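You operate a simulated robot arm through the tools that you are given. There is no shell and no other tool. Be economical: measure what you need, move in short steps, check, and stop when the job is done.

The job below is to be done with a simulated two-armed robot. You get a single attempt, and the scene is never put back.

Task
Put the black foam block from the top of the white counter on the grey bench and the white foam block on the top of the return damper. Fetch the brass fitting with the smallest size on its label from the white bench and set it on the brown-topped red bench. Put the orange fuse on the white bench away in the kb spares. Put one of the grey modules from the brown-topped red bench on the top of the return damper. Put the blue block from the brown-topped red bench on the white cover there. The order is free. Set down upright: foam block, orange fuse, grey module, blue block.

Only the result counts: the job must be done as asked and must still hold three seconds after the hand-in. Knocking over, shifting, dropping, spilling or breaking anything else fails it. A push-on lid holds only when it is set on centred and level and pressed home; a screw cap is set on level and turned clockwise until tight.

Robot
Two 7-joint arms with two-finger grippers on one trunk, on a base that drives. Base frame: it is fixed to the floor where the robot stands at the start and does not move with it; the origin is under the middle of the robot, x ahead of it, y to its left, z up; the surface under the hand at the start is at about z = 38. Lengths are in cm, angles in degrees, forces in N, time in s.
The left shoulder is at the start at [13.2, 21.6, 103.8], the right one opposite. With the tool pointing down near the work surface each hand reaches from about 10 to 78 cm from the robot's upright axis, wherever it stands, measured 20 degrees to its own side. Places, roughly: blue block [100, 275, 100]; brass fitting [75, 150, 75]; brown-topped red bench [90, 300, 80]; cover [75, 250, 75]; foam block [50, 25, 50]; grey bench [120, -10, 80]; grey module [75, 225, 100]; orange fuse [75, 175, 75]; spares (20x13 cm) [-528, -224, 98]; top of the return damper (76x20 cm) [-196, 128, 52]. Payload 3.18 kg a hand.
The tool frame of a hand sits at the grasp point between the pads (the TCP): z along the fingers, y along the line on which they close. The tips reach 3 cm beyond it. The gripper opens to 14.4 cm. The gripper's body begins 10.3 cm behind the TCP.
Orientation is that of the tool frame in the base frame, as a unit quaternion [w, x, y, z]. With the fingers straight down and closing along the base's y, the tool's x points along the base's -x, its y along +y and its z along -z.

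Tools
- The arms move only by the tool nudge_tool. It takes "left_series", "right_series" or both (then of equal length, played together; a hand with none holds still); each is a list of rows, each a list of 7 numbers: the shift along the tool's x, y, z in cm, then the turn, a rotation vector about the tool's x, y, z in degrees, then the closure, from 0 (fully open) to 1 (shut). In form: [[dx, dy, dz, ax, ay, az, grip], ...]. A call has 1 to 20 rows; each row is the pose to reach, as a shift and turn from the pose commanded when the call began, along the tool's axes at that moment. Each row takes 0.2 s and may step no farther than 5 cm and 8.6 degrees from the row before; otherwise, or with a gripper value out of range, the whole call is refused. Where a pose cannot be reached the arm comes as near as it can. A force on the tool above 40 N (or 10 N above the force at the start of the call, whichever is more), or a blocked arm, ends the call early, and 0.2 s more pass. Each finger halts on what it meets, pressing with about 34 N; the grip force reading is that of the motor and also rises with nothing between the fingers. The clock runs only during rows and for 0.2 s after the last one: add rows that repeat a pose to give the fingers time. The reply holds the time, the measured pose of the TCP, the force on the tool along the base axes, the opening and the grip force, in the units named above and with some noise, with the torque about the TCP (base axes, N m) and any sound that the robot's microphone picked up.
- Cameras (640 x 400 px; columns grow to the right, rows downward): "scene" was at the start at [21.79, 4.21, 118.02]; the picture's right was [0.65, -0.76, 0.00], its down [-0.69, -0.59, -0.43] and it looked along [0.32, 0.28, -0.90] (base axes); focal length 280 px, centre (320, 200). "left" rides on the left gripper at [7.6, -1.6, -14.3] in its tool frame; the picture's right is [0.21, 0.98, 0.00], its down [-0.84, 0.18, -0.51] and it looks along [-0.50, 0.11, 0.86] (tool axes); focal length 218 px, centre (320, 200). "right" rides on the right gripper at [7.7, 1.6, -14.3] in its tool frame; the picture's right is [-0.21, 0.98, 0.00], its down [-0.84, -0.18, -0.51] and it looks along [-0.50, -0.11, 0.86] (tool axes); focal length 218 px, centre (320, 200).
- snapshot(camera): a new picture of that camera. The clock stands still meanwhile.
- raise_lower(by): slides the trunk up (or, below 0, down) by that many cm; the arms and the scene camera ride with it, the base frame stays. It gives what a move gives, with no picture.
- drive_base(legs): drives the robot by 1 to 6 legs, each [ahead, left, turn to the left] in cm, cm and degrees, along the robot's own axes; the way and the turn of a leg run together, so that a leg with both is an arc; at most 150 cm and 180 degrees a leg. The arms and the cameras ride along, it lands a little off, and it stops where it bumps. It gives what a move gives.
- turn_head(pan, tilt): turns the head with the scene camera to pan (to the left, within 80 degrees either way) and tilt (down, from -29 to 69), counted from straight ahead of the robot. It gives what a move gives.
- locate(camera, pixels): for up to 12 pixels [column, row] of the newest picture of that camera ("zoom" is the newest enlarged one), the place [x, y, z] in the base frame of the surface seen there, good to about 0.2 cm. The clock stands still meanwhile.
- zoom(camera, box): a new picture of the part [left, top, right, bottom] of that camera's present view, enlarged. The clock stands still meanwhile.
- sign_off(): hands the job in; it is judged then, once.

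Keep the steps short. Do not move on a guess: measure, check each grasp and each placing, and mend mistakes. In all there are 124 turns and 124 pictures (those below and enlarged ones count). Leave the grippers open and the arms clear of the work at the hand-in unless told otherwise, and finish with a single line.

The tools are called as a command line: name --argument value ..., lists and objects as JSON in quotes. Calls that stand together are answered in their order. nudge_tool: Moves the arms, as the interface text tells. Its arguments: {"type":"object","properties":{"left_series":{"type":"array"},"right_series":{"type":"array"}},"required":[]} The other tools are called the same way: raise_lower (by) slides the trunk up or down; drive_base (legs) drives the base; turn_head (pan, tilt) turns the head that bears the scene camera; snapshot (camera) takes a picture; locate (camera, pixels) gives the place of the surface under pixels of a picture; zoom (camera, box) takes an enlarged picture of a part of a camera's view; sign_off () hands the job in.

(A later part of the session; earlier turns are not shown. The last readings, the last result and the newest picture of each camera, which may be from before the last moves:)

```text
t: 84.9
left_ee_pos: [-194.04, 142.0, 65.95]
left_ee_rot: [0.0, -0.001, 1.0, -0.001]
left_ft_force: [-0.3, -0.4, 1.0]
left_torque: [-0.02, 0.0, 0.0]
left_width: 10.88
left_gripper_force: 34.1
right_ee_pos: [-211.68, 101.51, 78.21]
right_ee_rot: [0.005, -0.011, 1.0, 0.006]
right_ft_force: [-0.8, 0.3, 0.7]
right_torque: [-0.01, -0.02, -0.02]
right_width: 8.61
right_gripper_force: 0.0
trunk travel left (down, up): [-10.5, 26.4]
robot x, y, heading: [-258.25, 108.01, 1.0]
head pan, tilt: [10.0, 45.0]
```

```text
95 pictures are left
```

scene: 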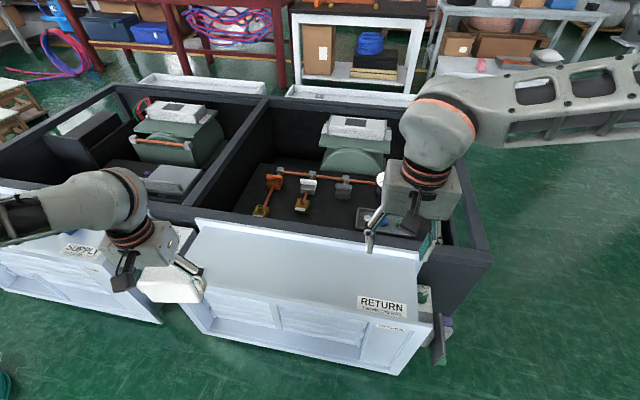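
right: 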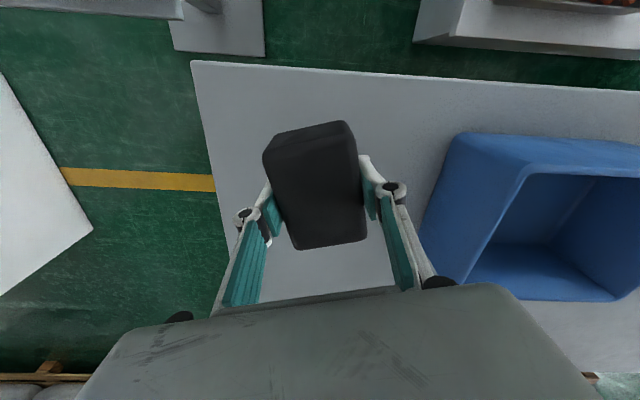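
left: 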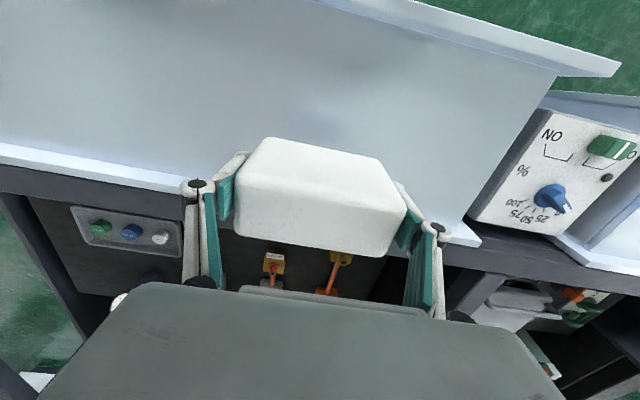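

nudge_tool --left_series '[[0, 0, 4.8, 0, 0, 0, 1], [0, 0, 9, 0, 0, 0, 1], [0, 0, 9.8, 0, 0, 0, 1], [0, 0, 10.0, 0, 0, 0, 1], [0, 0, 10.1, 0, 0, 0, 1]]'

```text
t: 86.1
left_ee_pos: [-193.72, 141.96, 56.33]
left_ee_rot: [0.004, -0.001, 1.0, 0.0]
left_ft_force: [-3.6, 4.3, 32.6]
left_torque: [0.22, 0.05, -0.01]
left_width: 10.91
left_gripper_force: 33.7
right_ee_pos: [-211.78, 101.48, 78.24]
right_ee_rot: [0.005, -0.011, 1.0, 0.006]
right_ft_force: [0.0, 0.1, 0.0]
right_torque: [0.03, 0.01, -0.01]
right_width: 8.62
right_gripper_force: 0.0
trunk travel left (down, up): [-10.5, 26.4]
robot x, y, heading: [-258.27, 108.38, 0.7]
head pan, tilt: [10.0, 45.0]
```

The block is down. I'll ease up 0.3, open, and retreat up.

nudge_tool --left_series '[[0, 0, -0.3, 0, 0, 0, 1], [0, 0, -0.3, 0, 0, 0, 0.1], [0, 0, -0.3, 0, 0, 0, 0.1], [0, 0, -4, 0, 0, 0, 0.1], [0, 0, -8.5, 0, 0, 0, 0.1], [0, 0, -13, 0, 0, 0, 0.1], [4, 1, -15, 0, 0, 0, 0.1], [8, 2, -15, 0, 0, 0, 0.1], [12, 3, -15, 0, 0, 0, 0.1], [16, 4, -15, 0, 0, 0, 0.1], [20, 5, -15, 0, 0, 0, 0.1]]'

snapshot --camera "scene"

```text
t: 88.5
left_ee_pos: [-214.11, 147.02, 70.9]
left_ee_rot: [0.0, 0.0, 1.0, 0.0]
left_ft_force: [0.1, -0.6, 0.6]
left_torque: [-0.02, -0.03, 0.02]
left_width: 12.93
left_gripper_force: 0.1
right_ee_pos: [-211.78, 101.54, 77.99]
right_ee_rot: [0.003, -0.012, 1.0, 0.006]
right_ft_force: [0.2, -0.7, 1.2]
right_torque: [-0.05, 0.0, 0.04]
right_width: 8.64
right_gripper_force: 0.1
trunk travel left (down, up): [-10.5, 26.4]
robot x, y, heading: [-258.39, 108.05, 0.8]
head pan, tilt: [10.0, 45.0]
```

```text
94 pictures are left
```

scene: 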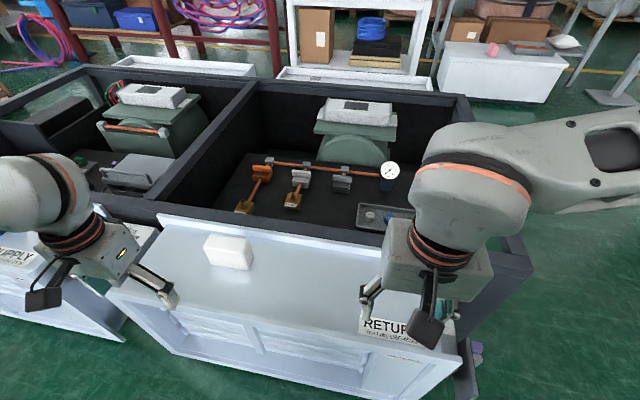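

The white block stands on the damper. I'll raise the trunk, then drive back out, round south, and up to the west side of the white bench.

raise_lower --by 20

drive_base --legs '[[-10, 0, 0], [0, -110, 0], [150, 0, 0], [118, 0, 0], [0, 110, 0]]'

turn_head --pan 0 --tilt 35

snapshot --camera "scene"

```text
t: 90.7
left_ee_pos: [-214.02, 146.9, 90.69]
left_ee_rot: [-0.002, -0.002, 1.0, -0.001]
left_ft_force: [0.4, -0.4, 0.0]
left_torque: [-0.01, 0.01, -0.03]
left_width: 12.94
left_gripper_force: 0.0
right_ee_pos: [-211.76, 101.56, 97.91]
right_ee_rot: [0.003, -0.012, 1.0, 0.006]
right_ft_force: [-0.1, 0.0, -0.9]
right_torque: [0.0, 0.04, 0.02]
right_width: 8.63
right_gripper_force: 0.0
trunk travel left (down, up): [-30.5, 6.4]
robot x, y, heading: [-257.9, 108.13, 1.0]
head pan, tilt: [10.0, 45.0]
```

```text
t: 123.6
left_ee_pos: [46.48, 147.66, 90.79]
left_ee_rot: [-0.001, 0.009, 1.0, -0.001]
left_ft_force: [0.4, 0.6, 0.6]
left_torque: [0.01, -0.02, 0.01]
left_width: 12.98
left_gripper_force: 0.0
right_ee_pos: [47.84, 102.22, 97.91]
right_ee_rot: [0.004, -0.002, 1.0, 0.006]
right_ft_force: [0.0, -0.5, 0.2]
right_torque: [0.02, 0.0, 0.01]
right_width: 8.64
right_gripper_force: 0.0
trunk travel left (down, up): [-30.5, 6.4]
robot x, y, heading: [1.57, 109.46, -0.1]
head pan, tilt: [10.0, 45.0]
```

```text
t: 124.3
left_ee_pos: [46.39, 147.61, 90.61]
left_ee_rot: [-0.001, 0.009, 1.0, -0.001]
left_ft_force: [0.3, -0.1, -0.5]
left_torque: [0.0, 0.02, 0.02]
left_width: 12.99
left_gripper_force: 0.0
right_ee_pos: [47.73, 102.17, 98.09]
right_ee_rot: [0.004, -0.003, 1.0, 0.005]
right_ft_force: [1.1, 0.8, -0.3]
right_torque: [-0.02, 0.0, 0.01]
right_width: 8.65
right_gripper_force: 0.1
trunk travel left (down, up): [-30.5, 6.4]
robot x, y, heading: [1.25, 110.22, -0.1]
head pan, tilt: [0.0, 35.0]
```

```text
93 pictures are left
```

scene: 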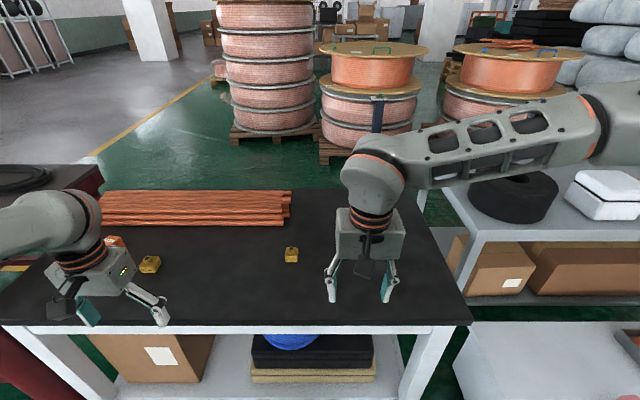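

zoom --camera "scene" --box '[90, 225, 330, 300]'

locate --camera "scene" --pixels '[[150, 262], [291, 252], [114, 242], [50, 325], [440, 323], [250, 255], [390, 200], [150, 222], [50, 280]]'

snapshot --camera "left"

```text
2.67 times, centred on (210, 262) of scene
```

zoom: 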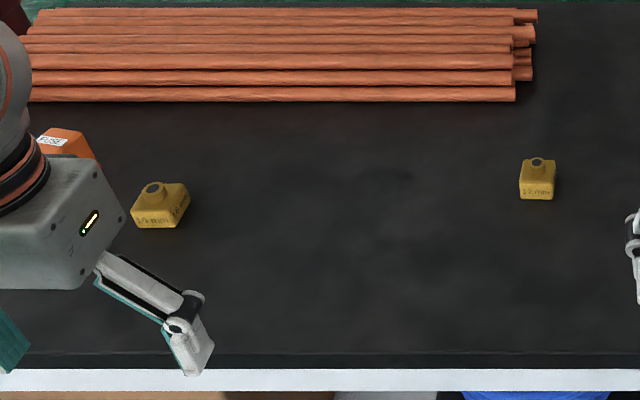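

```text
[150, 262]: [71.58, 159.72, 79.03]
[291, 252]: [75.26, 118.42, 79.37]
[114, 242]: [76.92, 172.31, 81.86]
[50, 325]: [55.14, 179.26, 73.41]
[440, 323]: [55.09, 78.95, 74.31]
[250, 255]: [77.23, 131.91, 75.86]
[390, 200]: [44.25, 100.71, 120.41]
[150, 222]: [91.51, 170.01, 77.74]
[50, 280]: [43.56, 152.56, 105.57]
```

```text
91 pictures are left
```

left: 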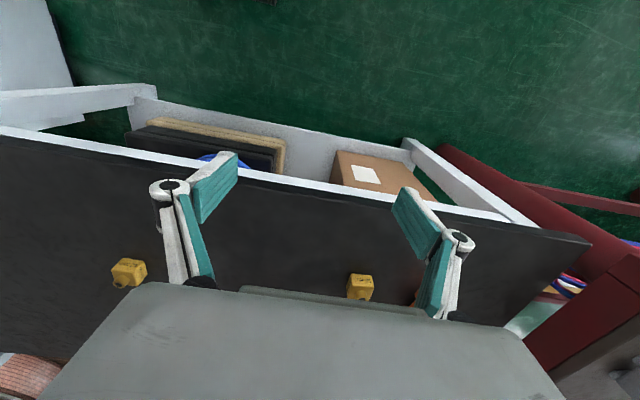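

zoom --camera "scene" --box '[130, 250, 170, 275]'

zoom --camera "scene" --box '[271, 241, 311, 266]'

drive_base --legs '[[0, 35, 0]]'

turn_head --pan 10 --tilt 35

snapshot --camera "scene"

```text
16.00 times, centred on (150, 262) of scene
```

zoom: 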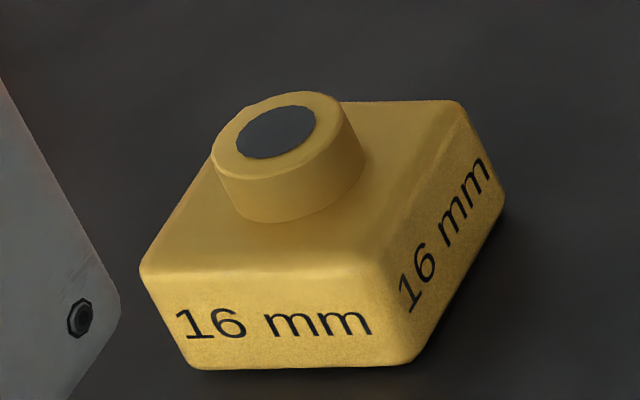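

```text
16.00 times, centred on (291, 254) of scene
```

zoom: 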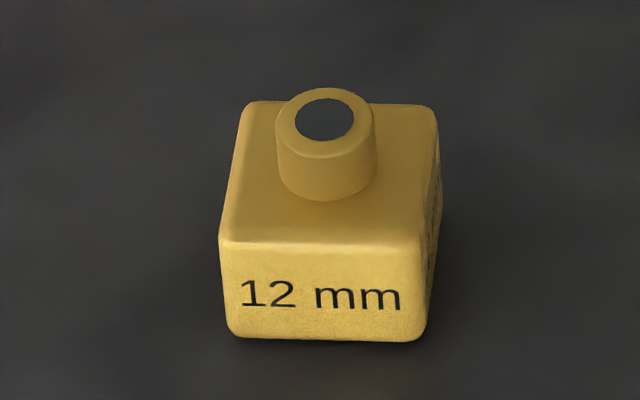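

```text
t: 127.9
left_ee_pos: [46.5, 182.35, 90.73]
left_ee_rot: [-0.001, 0.009, 1.0, -0.001]
left_ft_force: [0.1, -0.1, -0.2]
left_torque: [-0.01, 0.01, -0.02]
left_width: 12.95
left_gripper_force: 0.1
right_ee_pos: [47.78, 136.91, 98.0]
right_ee_rot: [0.004, 0.0, 1.0, 0.004]
right_ft_force: [-0.6, 0.0, -0.3]
right_torque: [0.01, -0.01, 0.02]
right_width: 8.67
right_gripper_force: 0.0
trunk travel left (down, up): [-30.5, 6.4]
robot x, y, heading: [1.79, 144.26, -0.1]
head pan, tilt: [0.0, 35.0]
```

```text
t: 128.6
left_ee_pos: [46.46, 182.3, 90.8]
left_ee_rot: [0.0, 0.009, 1.0, -0.001]
left_ft_force: [0.2, 0.7, -0.1]
left_torque: [0.04, -0.03, -0.02]
left_width: 12.99
left_gripper_force: 0.1
right_ee_pos: [48.0, 136.99, 98.05]
right_ee_rot: [0.003, -0.003, 1.0, 0.005]
right_ft_force: [0.8, 0.0, -1.1]
right_torque: [-0.02, 0.01, 0.01]
right_width: 8.65
right_gripper_force: 0.0
trunk travel left (down, up): [-30.5, 6.4]
robot x, y, heading: [1.75, 144.4, -0.0]
head pan, tilt: [10.0, 35.0]
```

```text
88 pictures are left
```

scene: 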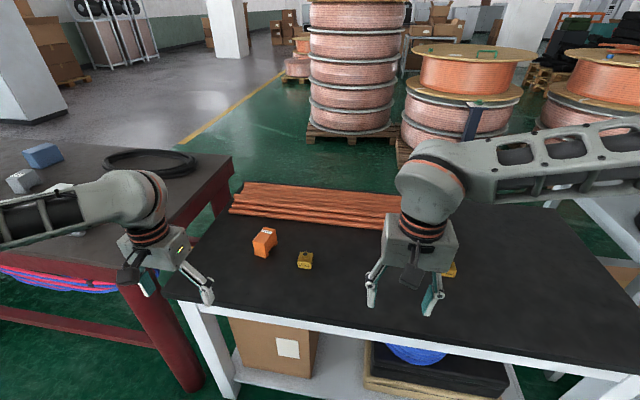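

The smallest fitting is the 12 mm one at [75, 118]. I'll drive 10 closer, then measure the fuse and the fitting.

drive_base --legs '[[10, 0, 0]]'

snapshot --camera "left"

snapshot --camera "right"

zoom --camera "scene" --box '[200, 200, 360, 300]'

```text
t: 129.8
left_ee_pos: [56.37, 182.33, 90.69]
left_ee_rot: [-0.001, 0.008, 1.0, -0.001]
left_ft_force: [-0.3, -0.4, -0.1]
left_torque: [0.01, 0.02, -0.01]
left_width: 12.95
left_gripper_force: 0.0
right_ee_pos: [57.89, 136.9, 97.93]
right_ee_rot: [0.003, -0.002, 1.0, 0.005]
right_ft_force: [0.5, 0.2, 0.2]
right_torque: [0.0, 0.03, -0.02]
right_width: 8.64
right_gripper_force: 0.0
trunk travel left (down, up): [-30.5, 6.4]
robot x, y, heading: [11.84, 144.04, 0.0]
head pan, tilt: [10.0, 35.0]
```

```text
87 pictures are left
```

left: 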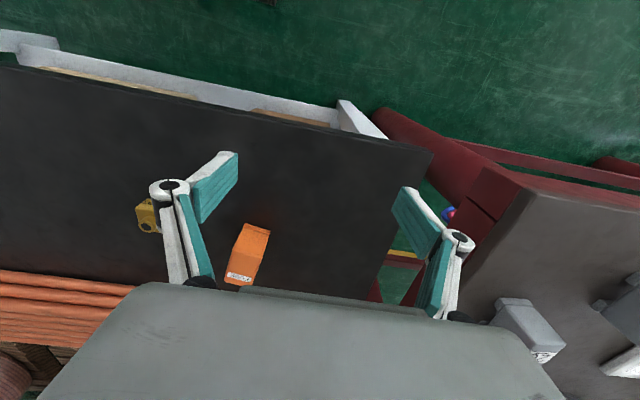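

```text
86 pictures are left
```

right: 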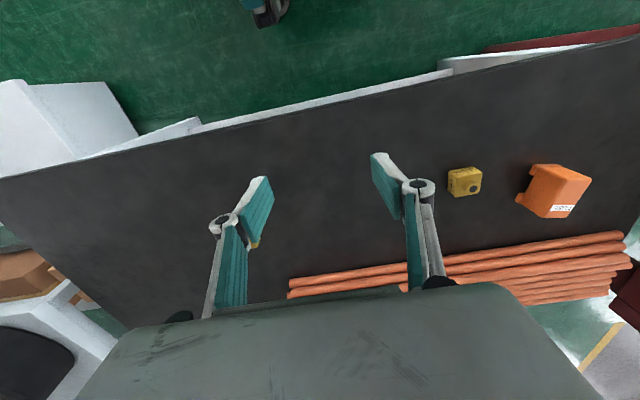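

```text
4.00 times, centred on (280, 250) of scene
```

zoom: 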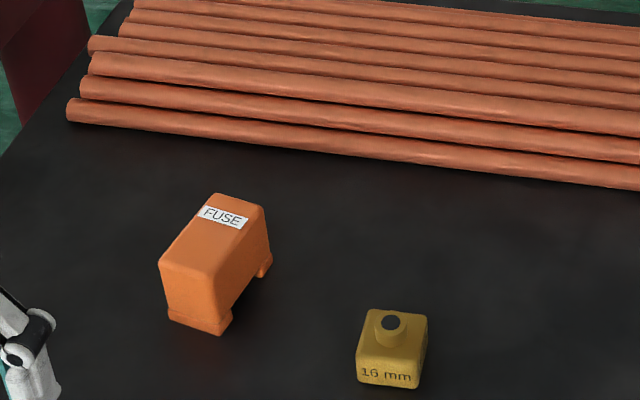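

locate --camera "zoom" --pixels '[[215, 198], [260, 210], [212, 268], [165, 262], [213, 232], [195, 300], [220, 325], [390, 350], [262, 270]]'

locate --camera "right" --pixels '[[255, 243], [466, 182], [540, 170], [588, 180], [545, 210], [522, 200], [330, 230]]'

```text
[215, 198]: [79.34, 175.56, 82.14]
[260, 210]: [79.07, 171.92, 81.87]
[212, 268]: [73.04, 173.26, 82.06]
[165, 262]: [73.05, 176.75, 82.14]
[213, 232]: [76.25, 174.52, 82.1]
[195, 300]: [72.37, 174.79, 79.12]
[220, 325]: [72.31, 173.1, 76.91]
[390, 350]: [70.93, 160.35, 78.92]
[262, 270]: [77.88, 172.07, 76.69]
```

```text
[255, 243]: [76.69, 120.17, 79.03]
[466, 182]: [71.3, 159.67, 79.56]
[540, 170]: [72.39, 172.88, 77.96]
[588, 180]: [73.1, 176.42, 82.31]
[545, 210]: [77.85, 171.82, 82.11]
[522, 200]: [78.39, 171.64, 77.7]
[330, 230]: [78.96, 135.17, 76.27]
```

The fuse centre is about [76.1, 174.4] with its top at 82.1 and the long axis turned about −11°. I'll move the left hand above it and the right hand above the 12 mm fitting near [75.8, 118.5].

nudge_tool --left_series '[[-3.3, -1.3, 0, 0, 0, 2, 0.2], [-6.6, -2.6, 0, 0, 0, 4, 0.2], [-9.9, -3.9, 0, 0, 0, 6, 0.2], [-13.2, -5.3, 0, 0, 0, 8, 0.2], [-16.5, -6.6, 0, 0, 0, 10, 0.2], [-19.7, -7.9, 0, 0, 0, 11, 0.2], [-19.7, -7.9, 0, 0, 0, 11, 0.2]]' --right_series '[[-3, -3.1, 0, 0, 0, 0, 0.4], [-6, -6.2, 0, 0, 0, 0, 0.4], [-9, -9.3, 0, 0, 0, 0, 0.4], [-12, -12.4, 1, 0, 0, 0, 0.4], [-15, -15.5, 4, 0, 0, 0, 0.4], [-17.8, -18.5, 6, 0, 0, 0, 0.4], [-17.8, -18.5, 9, 0, 0, 0, 0.4]]'

snapshot --camera "left"

snapshot --camera "right"

```text
refused: row 5 steps farther than a row can; nothing moved
```

```text
84 pictures are left
```

left: 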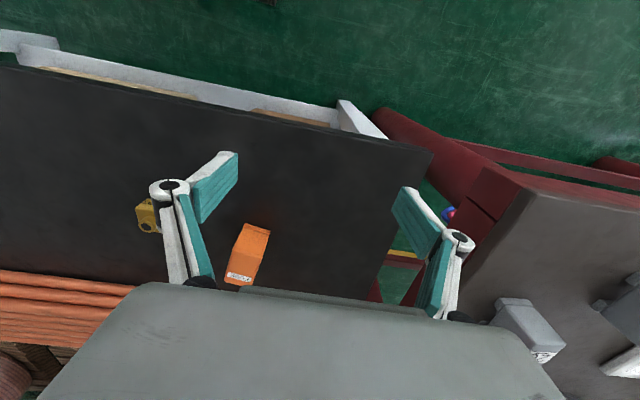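

```text
83 pictures are left
```

right: 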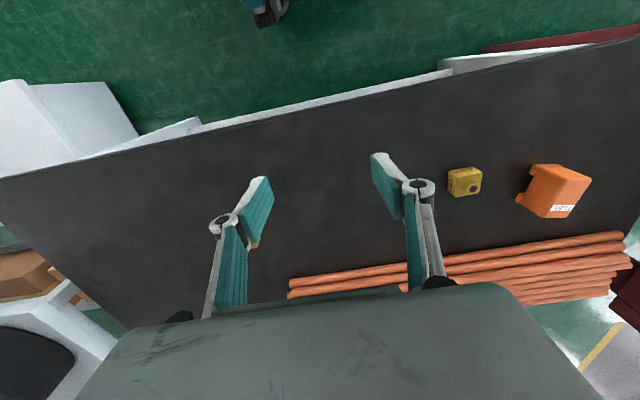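

nudge_tool --left_series '[[-3.3, -1.3, 0, 0, 0, 2, 0.2], [-6.6, -2.6, 0, 0, 0, 4, 0.2], [-9.9, -3.9, 0, 0, 0, 6, 0.2], [-13.2, -5.3, 0, 0, 0, 8, 0.2], [-16.5, -6.6, 0, 0, 0, 10, 0.2], [-19.7, -7.9, 0, 0, 0, 11, 0.2], [-19.7, -7.9, 0, 0, 0, 11, 0.2], [-19.7, -7.9, 0, 0, 0, 11, 0.2]]' --right_series '[[-3, -3.1, 0, 0, 0, 0, 0.4], [-6, -6.2, 0, 0, 0, 0, 0.4], [-9, -9.3, 0, 0, 0, 0, 0.4], [-12, -12.4, 0, 0, 0, 0, 0.4], [-15, -15.5, 1.5, 0, 0, 0, 0.4], [-17.8, -18.5, 3, 0, 0, 0, 0.4], [-17.8, -18.5, 7, 0, 0, 0, 0.4], [-17.8, -18.5, 9, 0, 0, 0, 0.4]]'

snapshot --camera "left"

snapshot --camera "right"

```text
t: 131.6
left_ee_pos: [76.02, 174.12, 90.81]
left_ee_rot: [0.0, 0.105, 0.994, -0.001]
left_ft_force: [0.3, 0.0, -0.1]
left_torque: [0.03, -0.03, 0.0]
left_width: 11.54
left_gripper_force: 0.0
right_ee_pos: [75.87, 118.67, 88.8]
right_ee_rot: [0.003, -0.003, 1.0, 0.005]
right_ft_force: [1.1, 0.1, 0.3]
right_torque: [0.02, 0.01, -0.03]
right_width: 8.61
right_gripper_force: 0.0
trunk travel left (down, up): [-30.5, 6.4]
robot x, y, heading: [11.57, 143.97, 0.0]
head pan, tilt: [10.0, 35.0]
```

```text
82 pictures are left
```

left: 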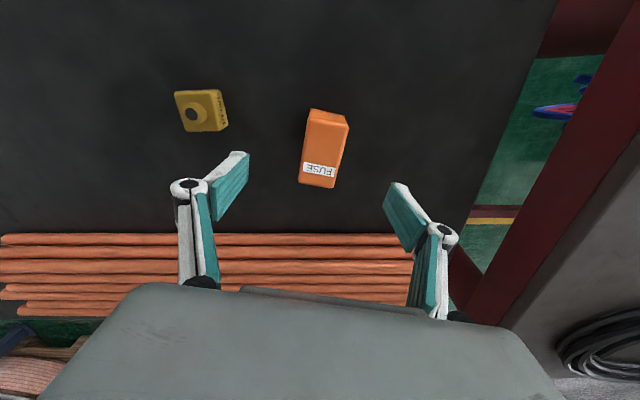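

```text
81 pictures are left
```

right: 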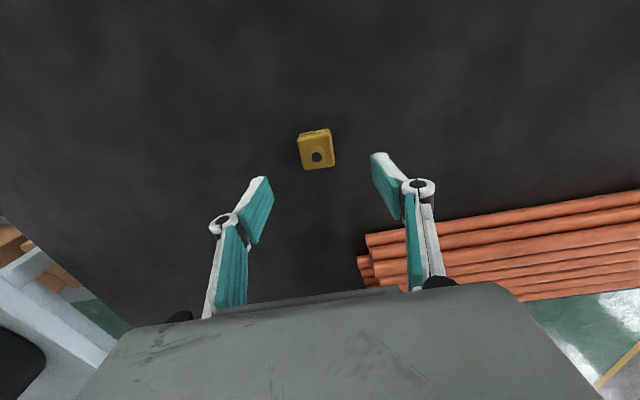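

locate --camera "right" --pixels '[[299, 137], [329, 131], [304, 168], [333, 163], [316, 150], [370, 238], [362, 262]]'

locate --camera "left" --pixels '[[311, 112], [347, 117], [301, 180], [332, 184], [325, 150], [215, 236]]'

```text
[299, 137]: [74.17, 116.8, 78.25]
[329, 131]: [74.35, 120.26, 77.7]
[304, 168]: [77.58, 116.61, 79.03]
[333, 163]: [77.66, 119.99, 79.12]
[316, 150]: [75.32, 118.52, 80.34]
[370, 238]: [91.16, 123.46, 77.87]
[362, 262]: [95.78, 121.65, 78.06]
```

```text
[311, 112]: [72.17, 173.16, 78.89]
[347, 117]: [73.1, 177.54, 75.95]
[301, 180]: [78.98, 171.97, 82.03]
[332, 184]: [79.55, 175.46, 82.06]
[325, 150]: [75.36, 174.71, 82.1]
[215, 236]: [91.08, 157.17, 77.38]
```

Both hands are centred. I'll lower left 11.2 and right 9.4, close, and lift.

nudge_tool --left_series '[[0, 0, 4.5, 0, 0, 0, 0.2], [0, 0, 9, 0, 0, 0, 0.2], [0, 0, 11.2, 0, 0, 0, 0.2], [0, 0, 11.2, 0, 0, 0, 0.6], [0, 0, 11.2, 0, 0, 0, 1], [0, 0, 11.2, 0, 0, 0, 1], [0, 0, 7, 0, 0, 0, 1], [0, 0, 3, 0, 0, 0, 1], [0, 0, 0, 0, 0, 0, 1]]' --right_series '[[0, 0, 4.5, 0, 0, 0, 0.4], [0, 0, 7.5, 0, 0, 0, 0.4], [0, 0, 9.4, 0, 0, 0, 0.4], [0, 0, 9.4, 0, 0, 0, 0.7], [0, 0, 9.4, 0, 0, 0, 1], [0, 0, 9.4, 0, 0, 0, 1], [0, 0, 5, 0, 0, 0, 1], [0, 0, 0.5, 0, 0, 0, 1], [0, 0, -3, 0, 0, 0, 1]]'

snapshot --camera "left"

snapshot --camera "right"

```text
t: 133.6
left_ee_pos: [75.78, 174.18, 90.78]
left_ee_rot: [-0.002, 0.104, 0.995, 0.0]
left_ft_force: [-1.2, -0.1, -1.1]
left_torque: [-0.02, -0.04, -0.03]
left_width: 4.3
left_gripper_force: 33.8
right_ee_pos: [75.61, 118.54, 92.03]
right_ee_rot: [0.002, -0.002, 1.0, 0.005]
right_ft_force: [-0.2, -0.6, -2.8]
right_torque: [0.04, -0.03, 0.01]
right_width: 3.85
right_gripper_force: 34.0
trunk travel left (down, up): [-30.5, 6.4]
robot x, y, heading: [11.24, 144.66, -0.1]
head pan, tilt: [10.0, 35.0]
```

```text
80 pictures are left
```

left: 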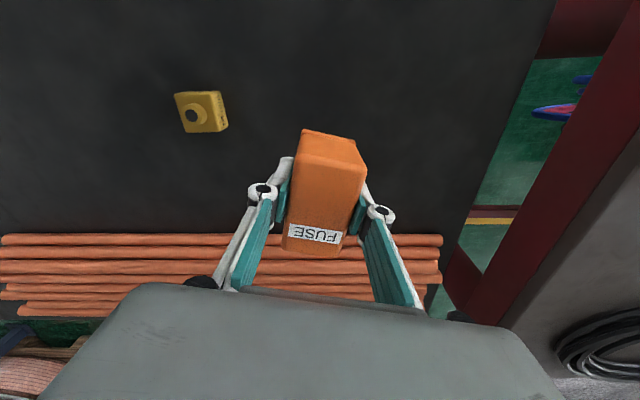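

```text
79 pictures are left
```

right: 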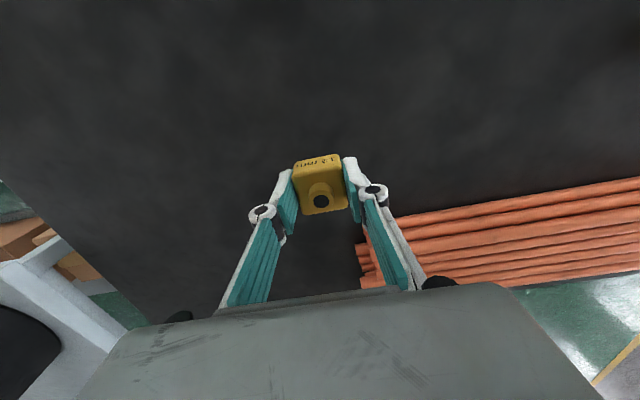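

Both parts are held. I'll pull the hands back and up, back off the base, and look at the red bench.

nudge_tool --left_series '[[3, 0, -3, 0, 0, 0, 1], [6, 0, -6, 0, 0, 0, 1], [10, 0, -8, 0, 0, 0, 1], [14, 0, -8, 0, 0, 0, 1], [18, 0, -8, 0, 0, 0, 1], [18, 0, -8, 0, 0, 0, 1]]' --right_series '[[3, 2, -2, 0, 0, 0, 1], [6, 4, -4, 0, 0, 0, 1], [10, 6, -6, 0, 0, 0, 1], [14, 8, -7, 0, 0, 0, 1], [18, 10, -8, 0, 0, 0, 1], [18, 12, -8, 0, 0, 0, 1]]'

drive_base --legs '[[-22, 0, 0], [0, 70, 0]]'

turn_head --pan 15 --tilt 30

snapshot --camera "scene"

```text
t: 135.0
left_ee_pos: [58.45, 177.94, 98.61]
left_ee_rot: [-0.002, 0.104, 0.995, -0.001]
left_ft_force: [-0.6, 0.2, -1.7]
left_torque: [-0.01, 0.02, 0.02]
left_width: 4.27
left_gripper_force: 34.4
right_ee_pos: [57.78, 130.38, 99.93]
right_ee_rot: [0.002, -0.002, 1.0, 0.005]
right_ft_force: [0.3, 0.1, -2.8]
right_torque: [-0.03, 0.02, -0.02]
right_width: 3.86
right_gripper_force: 34.3
trunk travel left (down, up): [-30.5, 6.4]
robot x, y, heading: [11.51, 144.42, 0.1]
head pan, tilt: [10.0, 35.0]
```

```text
t: 142.8
left_ee_pos: [36.69, 248.1, 98.77]
left_ee_rot: [0.0, 0.104, 0.995, -0.001]
left_ft_force: [0.1, 0.0, -1.6]
left_torque: [0.01, -0.04, 0.02]
left_width: 4.28
left_gripper_force: 33.9
right_ee_pos: [35.96, 200.54, 100.05]
right_ee_rot: [0.003, -0.002, 1.0, 0.006]
right_ft_force: [-0.6, -0.5, -3.2]
right_torque: [0.01, 0.02, 0.02]
right_width: 3.84
right_gripper_force: 34.4
trunk travel left (down, up): [-30.5, 6.4]
robot x, y, heading: [-10.28, 214.15, 0.2]
head pan, tilt: [10.0, 35.0]
```

```text
t: 143.5
left_ee_pos: [36.64, 247.97, 98.72]
left_ee_rot: [-0.001, 0.104, 0.995, -0.001]
left_ft_force: [0.2, 0.1, -1.3]
left_torque: [0.01, 0.05, 0.01]
left_width: 4.25
left_gripper_force: 34.5
right_ee_pos: [35.94, 200.45, 99.98]
right_ee_rot: [0.002, -0.003, 1.0, 0.005]
right_ft_force: [-0.4, 0.2, -2.0]
right_torque: [0.0, 0.0, 0.01]
right_width: 3.85
right_gripper_force: 34.4
trunk travel left (down, up): [-30.5, 6.4]
robot x, y, heading: [-10.26, 214.46, 0.1]
head pan, tilt: [15.0, 30.0]
```

```text
78 pictures are left
```

scene: 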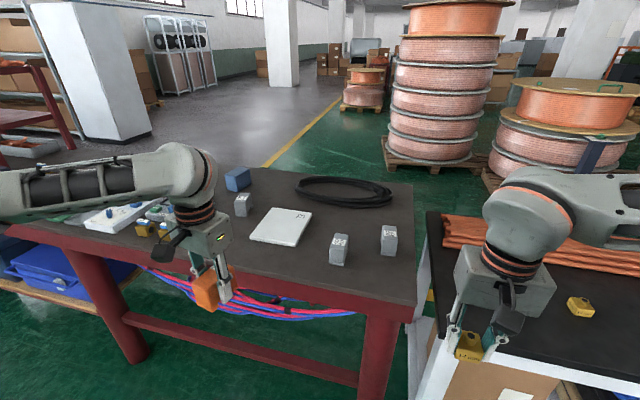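

zoom --camera "scene" --box '[200, 150, 440, 300]'

locate --camera "scene" --pixels '[[238, 175], [282, 222], [339, 240], [389, 230], [241, 197], [340, 300], [400, 285], [300, 260], [260, 255], [370, 260], [330, 210], [180, 260]]'

```text
2.67 times, centred on (320, 225) of scene
```

zoom: 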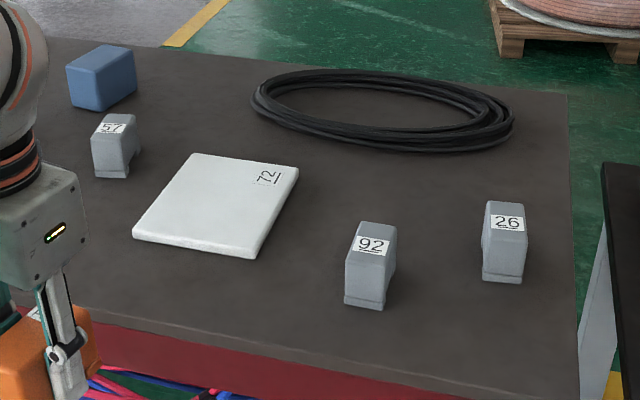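

```text
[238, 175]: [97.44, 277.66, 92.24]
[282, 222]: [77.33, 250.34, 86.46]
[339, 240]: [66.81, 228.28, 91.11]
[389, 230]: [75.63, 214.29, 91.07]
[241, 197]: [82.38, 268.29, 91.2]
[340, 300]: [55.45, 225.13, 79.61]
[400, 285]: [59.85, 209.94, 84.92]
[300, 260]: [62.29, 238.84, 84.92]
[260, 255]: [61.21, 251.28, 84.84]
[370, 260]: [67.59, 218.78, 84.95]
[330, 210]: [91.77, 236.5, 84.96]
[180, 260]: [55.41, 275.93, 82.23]
```

Bench top is at 84.9, modules at [67, 228], [76, 214] and [82, 268], the cover at [77, 250], and the blue block at [97, 278]. I'll set the fitting at about [65, 217]. First I'll drive in.

drive_base --legs '[[0, 12, 0], [22, 0, 0]]'

snapshot --camera "right"

```text
t: 146.5
left_ee_pos: [58.87, 259.69, 98.76]
left_ee_rot: [-0.002, 0.106, 0.994, 0.0]
left_ft_force: [0.2, -0.5, -0.1]
left_torque: [-0.01, 0.04, -0.01]
left_width: 4.28
left_gripper_force: 34.0
right_ee_pos: [57.88, 212.17, 99.81]
right_ee_rot: [0.003, -0.001, 1.0, 0.005]
right_ft_force: [1.6, -0.1, -3.7]
right_torque: [0.0, 0.04, 0.01]
right_width: 3.85
right_gripper_force: 33.9
trunk travel left (down, up): [-30.5, 6.4]
robot x, y, heading: [12.06, 225.99, -0.3]
head pan, tilt: [15.0, 30.0]
```

```text
76 pictures are left
```

right: 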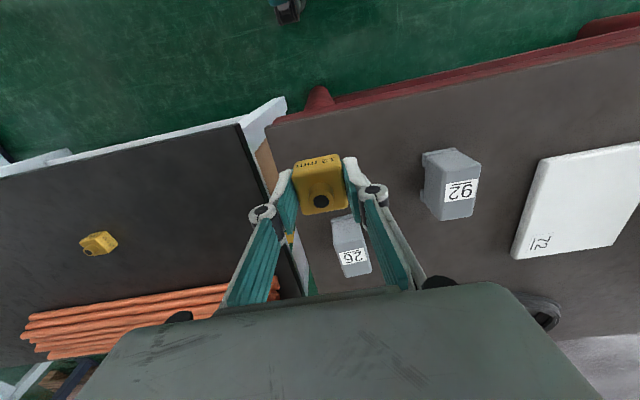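

I'll move to [64, 218.5] and lower the fitting to just above the top.

nudge_tool --right_series '[[-3, 3.1, 0, 0, 0, 0, 1], [-6.1, 6.3, 0, 0, 0, 0, 1], [-6.1, 6.3, 4.5, 0, 0, 0, 1], [-6.1, 6.3, 9, 0, 0, 0, 1], [-6.1, 6.3, 10.8, 0, 0, 0, 1], [-6.1, 6.3, 10.8, 0, 0, 0, 1]]'

snapshot --camera "right"

```text
t: 147.9
left_ee_pos: [58.65, 259.76, 98.68]
left_ee_rot: [0.0, 0.106, 0.994, 0.0]
left_ft_force: [0.6, -0.1, -0.6]
left_torque: [-0.03, 0.0, 0.02]
left_width: 4.28
left_gripper_force: 33.9
right_ee_pos: [64.11, 218.7, 89.23]
right_ee_rot: [0.002, -0.001, 1.0, 0.006]
right_ft_force: [-0.2, 0.3, -3.1]
right_torque: [-0.02, 0.03, 0.03]
right_width: 3.84
right_gripper_force: 34.1
trunk travel left (down, up): [-30.5, 6.4]
robot x, y, heading: [11.72, 226.1, -0.1]
head pan, tilt: [15.0, 30.0]
```

```text
75 pictures are left
```

right: 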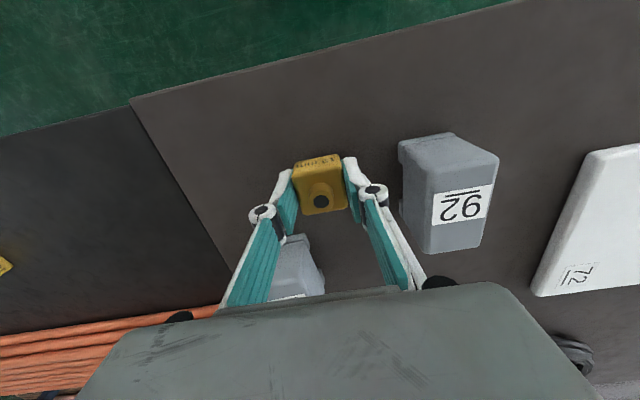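

nudge_tool --right_series '[[0, 0, 0.5, 0, 0, 0, 1], [0, 0, 0.8, 0, 0, 0, 1], [0, 0, 0.9, 0, 0, 0, 1]]'

```text
t: 148.7
left_ee_pos: [58.58, 259.69, 98.63]
left_ee_rot: [-0.001, 0.106, 0.994, 0.0]
left_ft_force: [0.1, 0.1, -1.6]
left_torque: [0.0, -0.05, -0.01]
left_width: 4.27
left_gripper_force: 33.9
right_ee_pos: [64.1, 218.71, 88.4]
right_ee_rot: [0.004, 0.0, 1.0, 0.005]
right_ft_force: [-1.3, -0.8, 2.9]
right_torque: [-0.12, -0.04, 0.0]
right_width: 3.88
right_gripper_force: 34.0
trunk travel left (down, up): [-30.5, 6.4]
robot x, y, heading: [11.83, 226.61, -0.1]
head pan, tilt: [15.0, 30.0]
```

Touching: the force rose by about 6 N. I'll release with a small opening and rise.

nudge_tool --right_series '[[0, 0, 0.1, 0, 0, 0, 1], [0, 0, 0.1, 0, 0, 0, 0.6], [0, 0, 0.1, 0, 0, 0, 0.6], [0, 0, -3, 0, 0, 0, 0.6], [0, 0, -7, 0, 0, 0, 0.6], [0, 0, -11, 0, 0, 0, 0.6], [0, 0, -14, 0, 0, 0, 0.5]]'

snapshot --camera "right"

turn_head --pan 35 --tilt 35

snapshot --camera "scene"

```text
t: 150.3
left_ee_pos: [58.72, 259.81, 98.73]
left_ee_rot: [-0.002, 0.105, 0.994, -0.001]
left_ft_force: [-0.5, -0.7, -2.1]
left_torque: [-0.01, 0.01, 0.0]
left_width: 4.26
left_gripper_force: 34.0
right_ee_pos: [63.9, 218.42, 102.45]
right_ee_rot: [0.003, -0.002, 1.0, 0.006]
right_ft_force: [-0.2, 0.2, 0.1]
right_torque: [0.0, 0.0, 0.01]
right_width: 7.2
right_gripper_force: 0.0
trunk travel left (down, up): [-30.5, 6.4]
robot x, y, heading: [11.61, 225.94, -0.1]
head pan, tilt: [15.0, 30.0]
```

```text
74 pictures are left
```

right: 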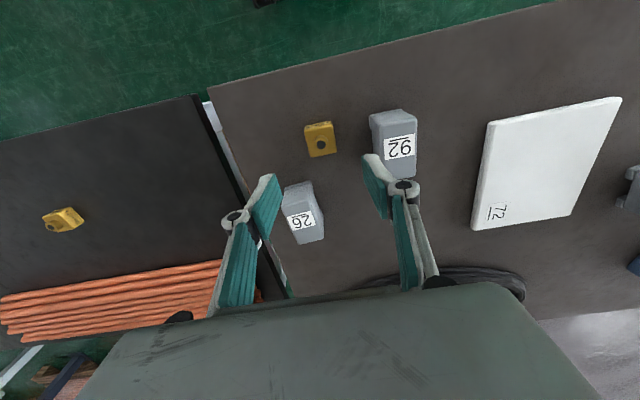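

```text
t: 151.1
left_ee_pos: [58.68, 259.66, 98.65]
left_ee_rot: [-0.001, 0.106, 0.994, -0.001]
left_ft_force: [-0.8, -0.2, -1.7]
left_torque: [-0.01, -0.05, 0.0]
left_width: 4.28
left_gripper_force: 34.3
right_ee_pos: [63.97, 218.54, 102.52]
right_ee_rot: [0.002, -0.001, 1.0, 0.006]
right_ft_force: [0.2, -0.4, 0.4]
right_torque: [0.01, -0.02, 0.0]
right_width: 7.22
right_gripper_force: 0.0
trunk travel left (down, up): [-30.5, 6.4]
robot x, y, heading: [11.97, 226.56, -0.1]
head pan, tilt: [35.0, 35.0]
```

```text
73 pictures are left
```

scene: 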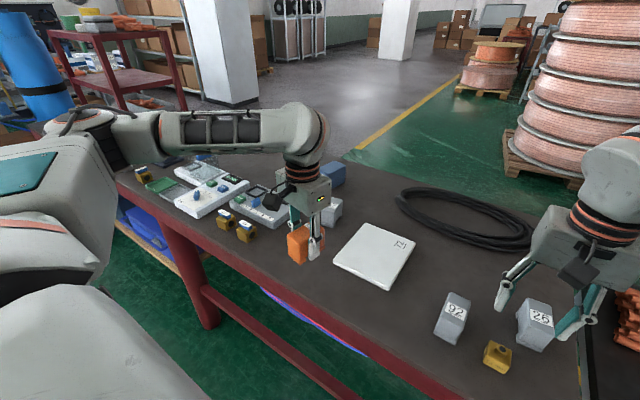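

The fitting stands fine. I'll pull the left hand (with the fuse) back off the bench and the right hand back and up, then drive left to face the blue block.

nudge_tool --left_series '[[4, 0, -2, 0, 0, 0, 1], [8, -1, -4, 0, 0, 0, 1], [12, -2, -6, 0, 0, 0, 1], [14, -3, -6, 0, 0, 0, 1]]' --right_series '[[4, 0, -1, 0, 0, 0, 0.5], [8, 0, -2, 0, 0, 0, 0.3], [12, 0, -3, 0, 0, 0, 0.2], [12, 0, -3, 0, 0, 0, 0.2]]'

drive_base --legs '[[0, 54, 0]]'

turn_head --pan 0 --tilt 35

snapshot --camera "scene"

```text
t: 152.1
left_ee_pos: [44.59, 259.74, 104.7]
left_ee_rot: [0.0, 0.105, 0.994, -0.001]
left_ft_force: [0.8, 0.0, -1.7]
left_torque: [0.01, 0.01, -0.01]
left_width: 4.27
left_gripper_force: 34.1
right_ee_pos: [52.0, 218.35, 105.32]
right_ee_rot: [0.002, -0.001, 1.0, 0.005]
right_ft_force: [0.5, 0.1, 0.2]
right_torque: [0.03, 0.06, 0.01]
right_width: 11.49
right_gripper_force: 0.0
trunk travel left (down, up): [-30.5, 6.4]
robot x, y, heading: [11.53, 226.48, -0.0]
head pan, tilt: [35.0, 35.0]
```

```text
t: 157.3
left_ee_pos: [44.74, 313.2, 104.69]
left_ee_rot: [-0.001, 0.106, 0.994, -0.001]
left_ft_force: [-0.7, 0.4, -1.4]
left_torque: [-0.03, 0.0, -0.01]
left_width: 4.28
left_gripper_force: 33.5
right_ee_pos: [52.28, 271.8, 105.28]
right_ee_rot: [0.003, -0.001, 1.0, 0.005]
right_ft_force: [-0.9, 0.0, 0.5]
right_torque: [0.0, 0.02, 0.01]
right_width: 11.51
right_gripper_force: 0.1
trunk travel left (down, up): [-30.5, 6.4]
robot x, y, heading: [12.18, 279.69, -0.4]
head pan, tilt: [35.0, 35.0]
```

```text
t: 158.3
left_ee_pos: [44.83, 313.11, 104.69]
left_ee_rot: [-0.001, 0.106, 0.994, -0.001]
left_ft_force: [0.1, 0.0, -1.9]
left_torque: [0.0, -0.01, -0.04]
left_width: 4.3
left_gripper_force: 34.0
right_ee_pos: [52.33, 271.59, 105.39]
right_ee_rot: [0.003, 0.0, 1.0, 0.005]
right_ft_force: [-0.3, -0.4, -0.2]
right_torque: [0.01, -0.01, -0.02]
right_width: 11.51
right_gripper_force: 0.0
trunk travel left (down, up): [-30.5, 6.4]
robot x, y, heading: [11.68, 279.87, -0.2]
head pan, tilt: [0.0, 35.0]
```

```text
72 pictures are left
```

scene: 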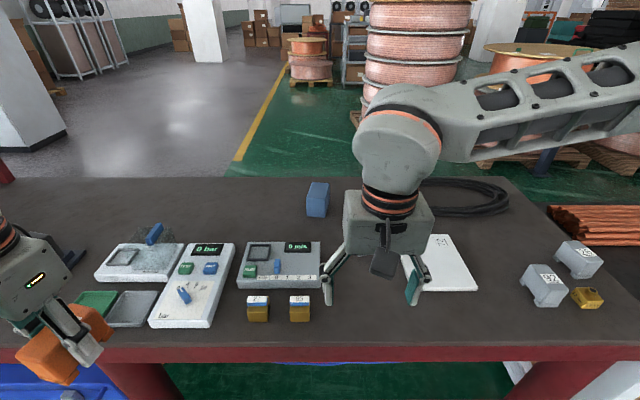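

zoom --camera "scene" --box '[280, 170, 360, 220]'

locate --camera "scene" --pixels '[[310, 184], [328, 186], [308, 198], [325, 200], [315, 210], [437, 240], [470, 245], [472, 288], [410, 287], [280, 255], [258, 300]]'

```text
8.00 times, centred on (320, 195) of scene
```

zoom: 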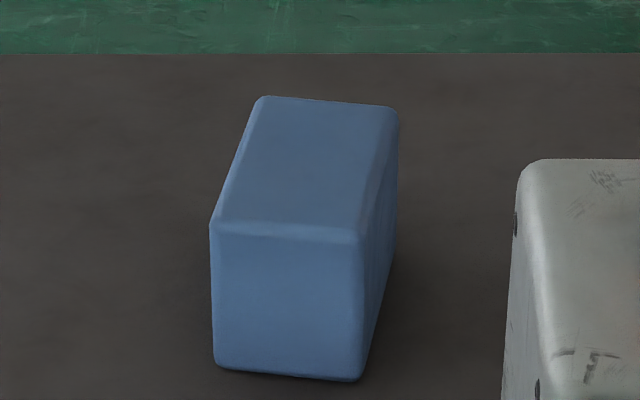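

```text
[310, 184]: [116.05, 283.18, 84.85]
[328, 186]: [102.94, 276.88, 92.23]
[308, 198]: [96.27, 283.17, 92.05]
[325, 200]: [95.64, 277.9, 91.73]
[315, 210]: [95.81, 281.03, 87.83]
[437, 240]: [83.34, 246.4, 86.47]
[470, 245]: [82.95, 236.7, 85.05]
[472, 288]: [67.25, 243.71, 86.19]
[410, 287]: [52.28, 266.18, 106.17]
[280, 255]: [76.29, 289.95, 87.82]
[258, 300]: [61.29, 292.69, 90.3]
```

locate --camera "zoom" --pixels '[[266, 102], [388, 110], [352, 232], [220, 222], [300, 165], [290, 300], [355, 370], [220, 360], [385, 200]]'

```text
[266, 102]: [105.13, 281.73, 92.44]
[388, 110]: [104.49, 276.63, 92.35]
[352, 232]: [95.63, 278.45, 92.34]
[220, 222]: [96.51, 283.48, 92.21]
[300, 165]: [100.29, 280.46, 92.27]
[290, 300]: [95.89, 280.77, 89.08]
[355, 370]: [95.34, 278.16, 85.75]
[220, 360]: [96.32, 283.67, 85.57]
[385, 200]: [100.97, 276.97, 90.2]
```

The blue block is centred at [100.4, 280.2], its top at 92.3 and turned −11.5°. I'll drive 7 closer and 8 left, and turn left 10.

drive_base --legs '[[0, 8, 0], [8, 0, 0], [0, 0, 10]]'

```text
t: 161.1
left_ee_pos: [46.3, 326.37, 104.74]
left_ee_rot: [-0.001, 0.019, 1.0, 0.0]
left_ft_force: [-0.7, 0.6, -1.1]
left_torque: [-0.02, 0.0, -0.02]
left_width: 4.28
left_gripper_force: 34.1
right_ee_pos: [60.96, 286.77, 105.3]
right_ee_rot: [0.003, -0.088, 0.996, 0.005]
right_ft_force: [0.3, 0.0, 0.2]
right_torque: [-0.02, -0.05, -0.03]
right_width: 11.5
right_gripper_force: 0.1
trunk travel left (down, up): [-30.5, 6.4]
robot x, y, heading: [20.14, 287.54, 9.9]
head pan, tilt: [0.0, 35.0]
```

nudge_tool --right_series '[[-4.2, -1.5, 0, 0, 0, 2.4, 0.2], [-8.3, -3, 0, 0, 0, 4.8, 0.2], [-12.5, -4.5, 0, 0, 0, 7.2, 0.2], [-16.6, -6, 0, 0, 0, 9.6, 0.2], [-20.8, -7.4, 0, 0, 0, 12, 0.2], [-25, -8.9, 0, 0, 0, 14.4, 0.2], [-29.1, -10.4, 0, 0, 0, 16.8, 0.2], [-33.3, -11.9, 0, 0, 0, 19.2, 0.2], [-37.4, -13.4, 0, 0, 0, 21.5, 0.2], [-37.4, -13.4, 0, 0, 0, 21.5, 0.2]]'

snapshot --camera "right"

```text
t: 163.2
left_ee_pos: [46.46, 326.33, 104.76]
left_ee_rot: [-0.002, 0.02, 1.0, -0.001]
left_ft_force: [0.0, 1.0, -1.0]
left_torque: [-0.04, 0.0, -0.01]
left_width: 4.29
left_gripper_force: 33.9
right_ee_pos: [95.79, 280.18, 106.69]
right_ee_rot: [0.001, 0.099, 0.995, 0.005]
right_ft_force: [-0.3, 0.8, 0.0]
right_torque: [-0.01, 0.04, 0.0]
right_width: 11.51
right_gripper_force: 0.1
right hand out of reach, approached as far as the arm can: row 8, 9, 10
trunk travel left (down, up): [-30.5, 6.4]
robot x, y, heading: [19.97, 287.39, 9.7]
head pan, tilt: [0.0, 35.0]
```

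```text
70 pictures are left
```

right: 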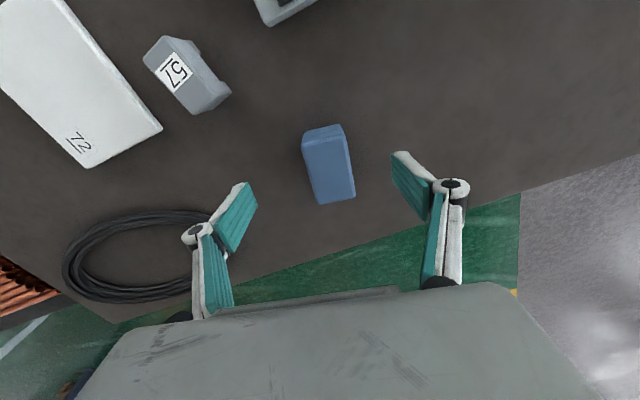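

It's 4.5 cm short. Turning left 20 more brings the right shoulder forward.

drive_base --legs '[[0, 0, 20]]'

```text
t: 164.7
left_ee_pos: [31.64, 333.05, 104.77]
left_ee_rot: [-0.002, -0.155, 0.988, -0.001]
left_ft_force: [-0.1, -1.1, -0.9]
left_torque: [0.0, -0.03, -0.01]
left_width: 4.28
left_gripper_force: 33.6
right_ee_pos: [93.72, 306.38, 106.72]
right_ee_rot: [0.001, -0.074, 0.997, 0.008]
right_ft_force: [-0.4, -1.2, 0.6]
right_torque: [-0.04, -0.04, 0.0]
right_width: 11.53
right_gripper_force: 0.1
trunk travel left (down, up): [-30.5, 6.4]
robot x, y, heading: [20.05, 287.33, 29.6]
head pan, tilt: [0.0, 35.0]
```

nudge_tool --right_series '[[0, -3.8, 0, 0, 0, 3, 0.2], [0, -7.6, 0, 0, 0, 6, 0.2], [0, -11.4, 0, 0, 0, 9, 0.2], [0, -15.2, 1, 0, 0, 12, 0.2], [-0.5, -19, 2, 0, 0, 15, 0.2], [-1, -22.8, 3, 0, 0, 18, 0.2], [-1.5, -26.7, 3.7, 0, 0, 20, 0.2], [-1.5, -26.7, 3.7, 0, 0, 20, 0.2]]'

snapshot --camera "right"

```text
t: 166.5
left_ee_pos: [31.57, 333.24, 104.82]
left_ee_rot: [-0.001, -0.155, 0.988, -0.001]
left_ft_force: [-0.5, 1.3, -1.6]
left_torque: [0.01, 0.0, -0.01]
left_width: 4.27
left_gripper_force: 33.8
right_ee_pos: [99.18, 280.26, 102.8]
right_ee_rot: [-0.001, 0.1, 0.995, 0.006]
right_ft_force: [0.1, 0.1, 0.5]
right_torque: [-0.03, 0.01, 0.01]
right_width: 11.5
right_gripper_force: 0.1
trunk travel left (down, up): [-30.5, 6.4]
robot x, y, heading: [20.02, 287.59, 29.7]
head pan, tilt: [0.0, 35.0]
```

```text
69 pictures are left
```

right: 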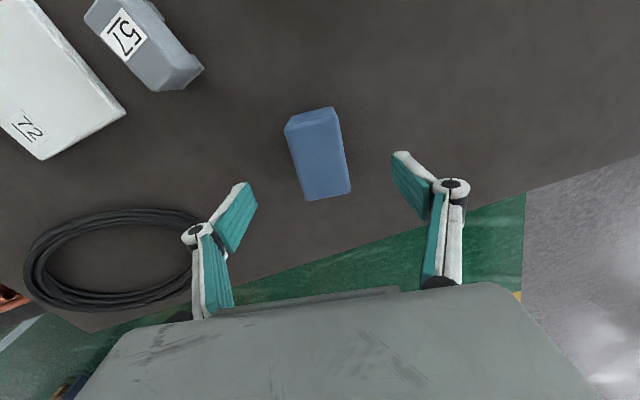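

locate --camera "right" --pixels '[[185, 220], [195, 300], [288, 128], [333, 110], [310, 198], [348, 190]]'

```text
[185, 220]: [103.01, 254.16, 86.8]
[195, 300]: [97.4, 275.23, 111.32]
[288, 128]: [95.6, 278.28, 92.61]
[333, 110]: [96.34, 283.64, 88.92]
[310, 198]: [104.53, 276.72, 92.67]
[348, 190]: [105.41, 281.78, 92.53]
```

The coil is well clear (y<257). I'll lower to z 89, grip, and lift.

nudge_tool --right_series '[[-0.8, 0, 4.6, 0, 0, 0, 0.2], [-0.8, 0, 9.2, 0, 0, 0, 0.2], [-0.8, 0, 12, 0, 0, 0, 0.2], [-0.8, 0, 13.8, 0, 0, 0, 0.2], [-0.8, 0, 13.8, 0, 0, 0, 0.6], [-0.8, 0, 13.8, 0, 0, 0, 1], [-0.8, 0, 13.8, 0, 0, 0, 1], [-0.8, 0, 10, 0, 0, 0, 1], [-0.8, 0, 6, 0, 0, 0, 1], [0, 0, 4, 0, 0, 0, 1]]'

snapshot --camera "right"

```text
t: 168.7
left_ee_pos: [31.63, 332.96, 104.62]
left_ee_rot: [0.0, -0.154, 0.988, -0.001]
left_ft_force: [-0.3, 0.4, -1.2]
left_torque: [0.0, -0.01, -0.02]
left_width: 4.26
left_gripper_force: 34.2
right_ee_pos: [99.23, 280.32, 98.87]
right_ee_rot: [-0.001, 0.1, 0.995, 0.007]
right_ft_force: [0.0, -0.6, -1.8]
right_torque: [0.01, 0.0, -0.03]
right_width: 6.15
right_gripper_force: 34.6
trunk travel left (down, up): [-30.5, 6.4]
robot x, y, heading: [20.31, 287.7, 29.9]
head pan, tilt: [0.0, 35.0]
```

```text
68 pictures are left
```

right: 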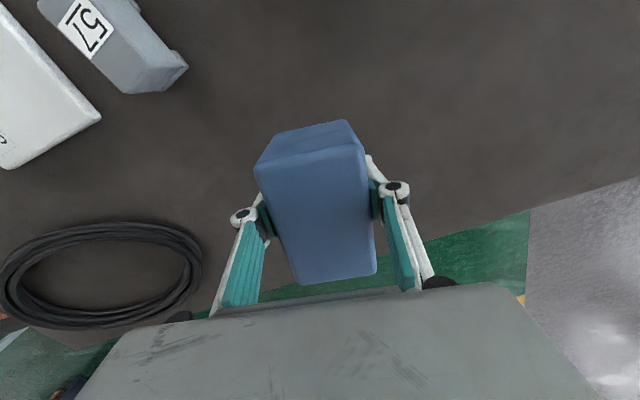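

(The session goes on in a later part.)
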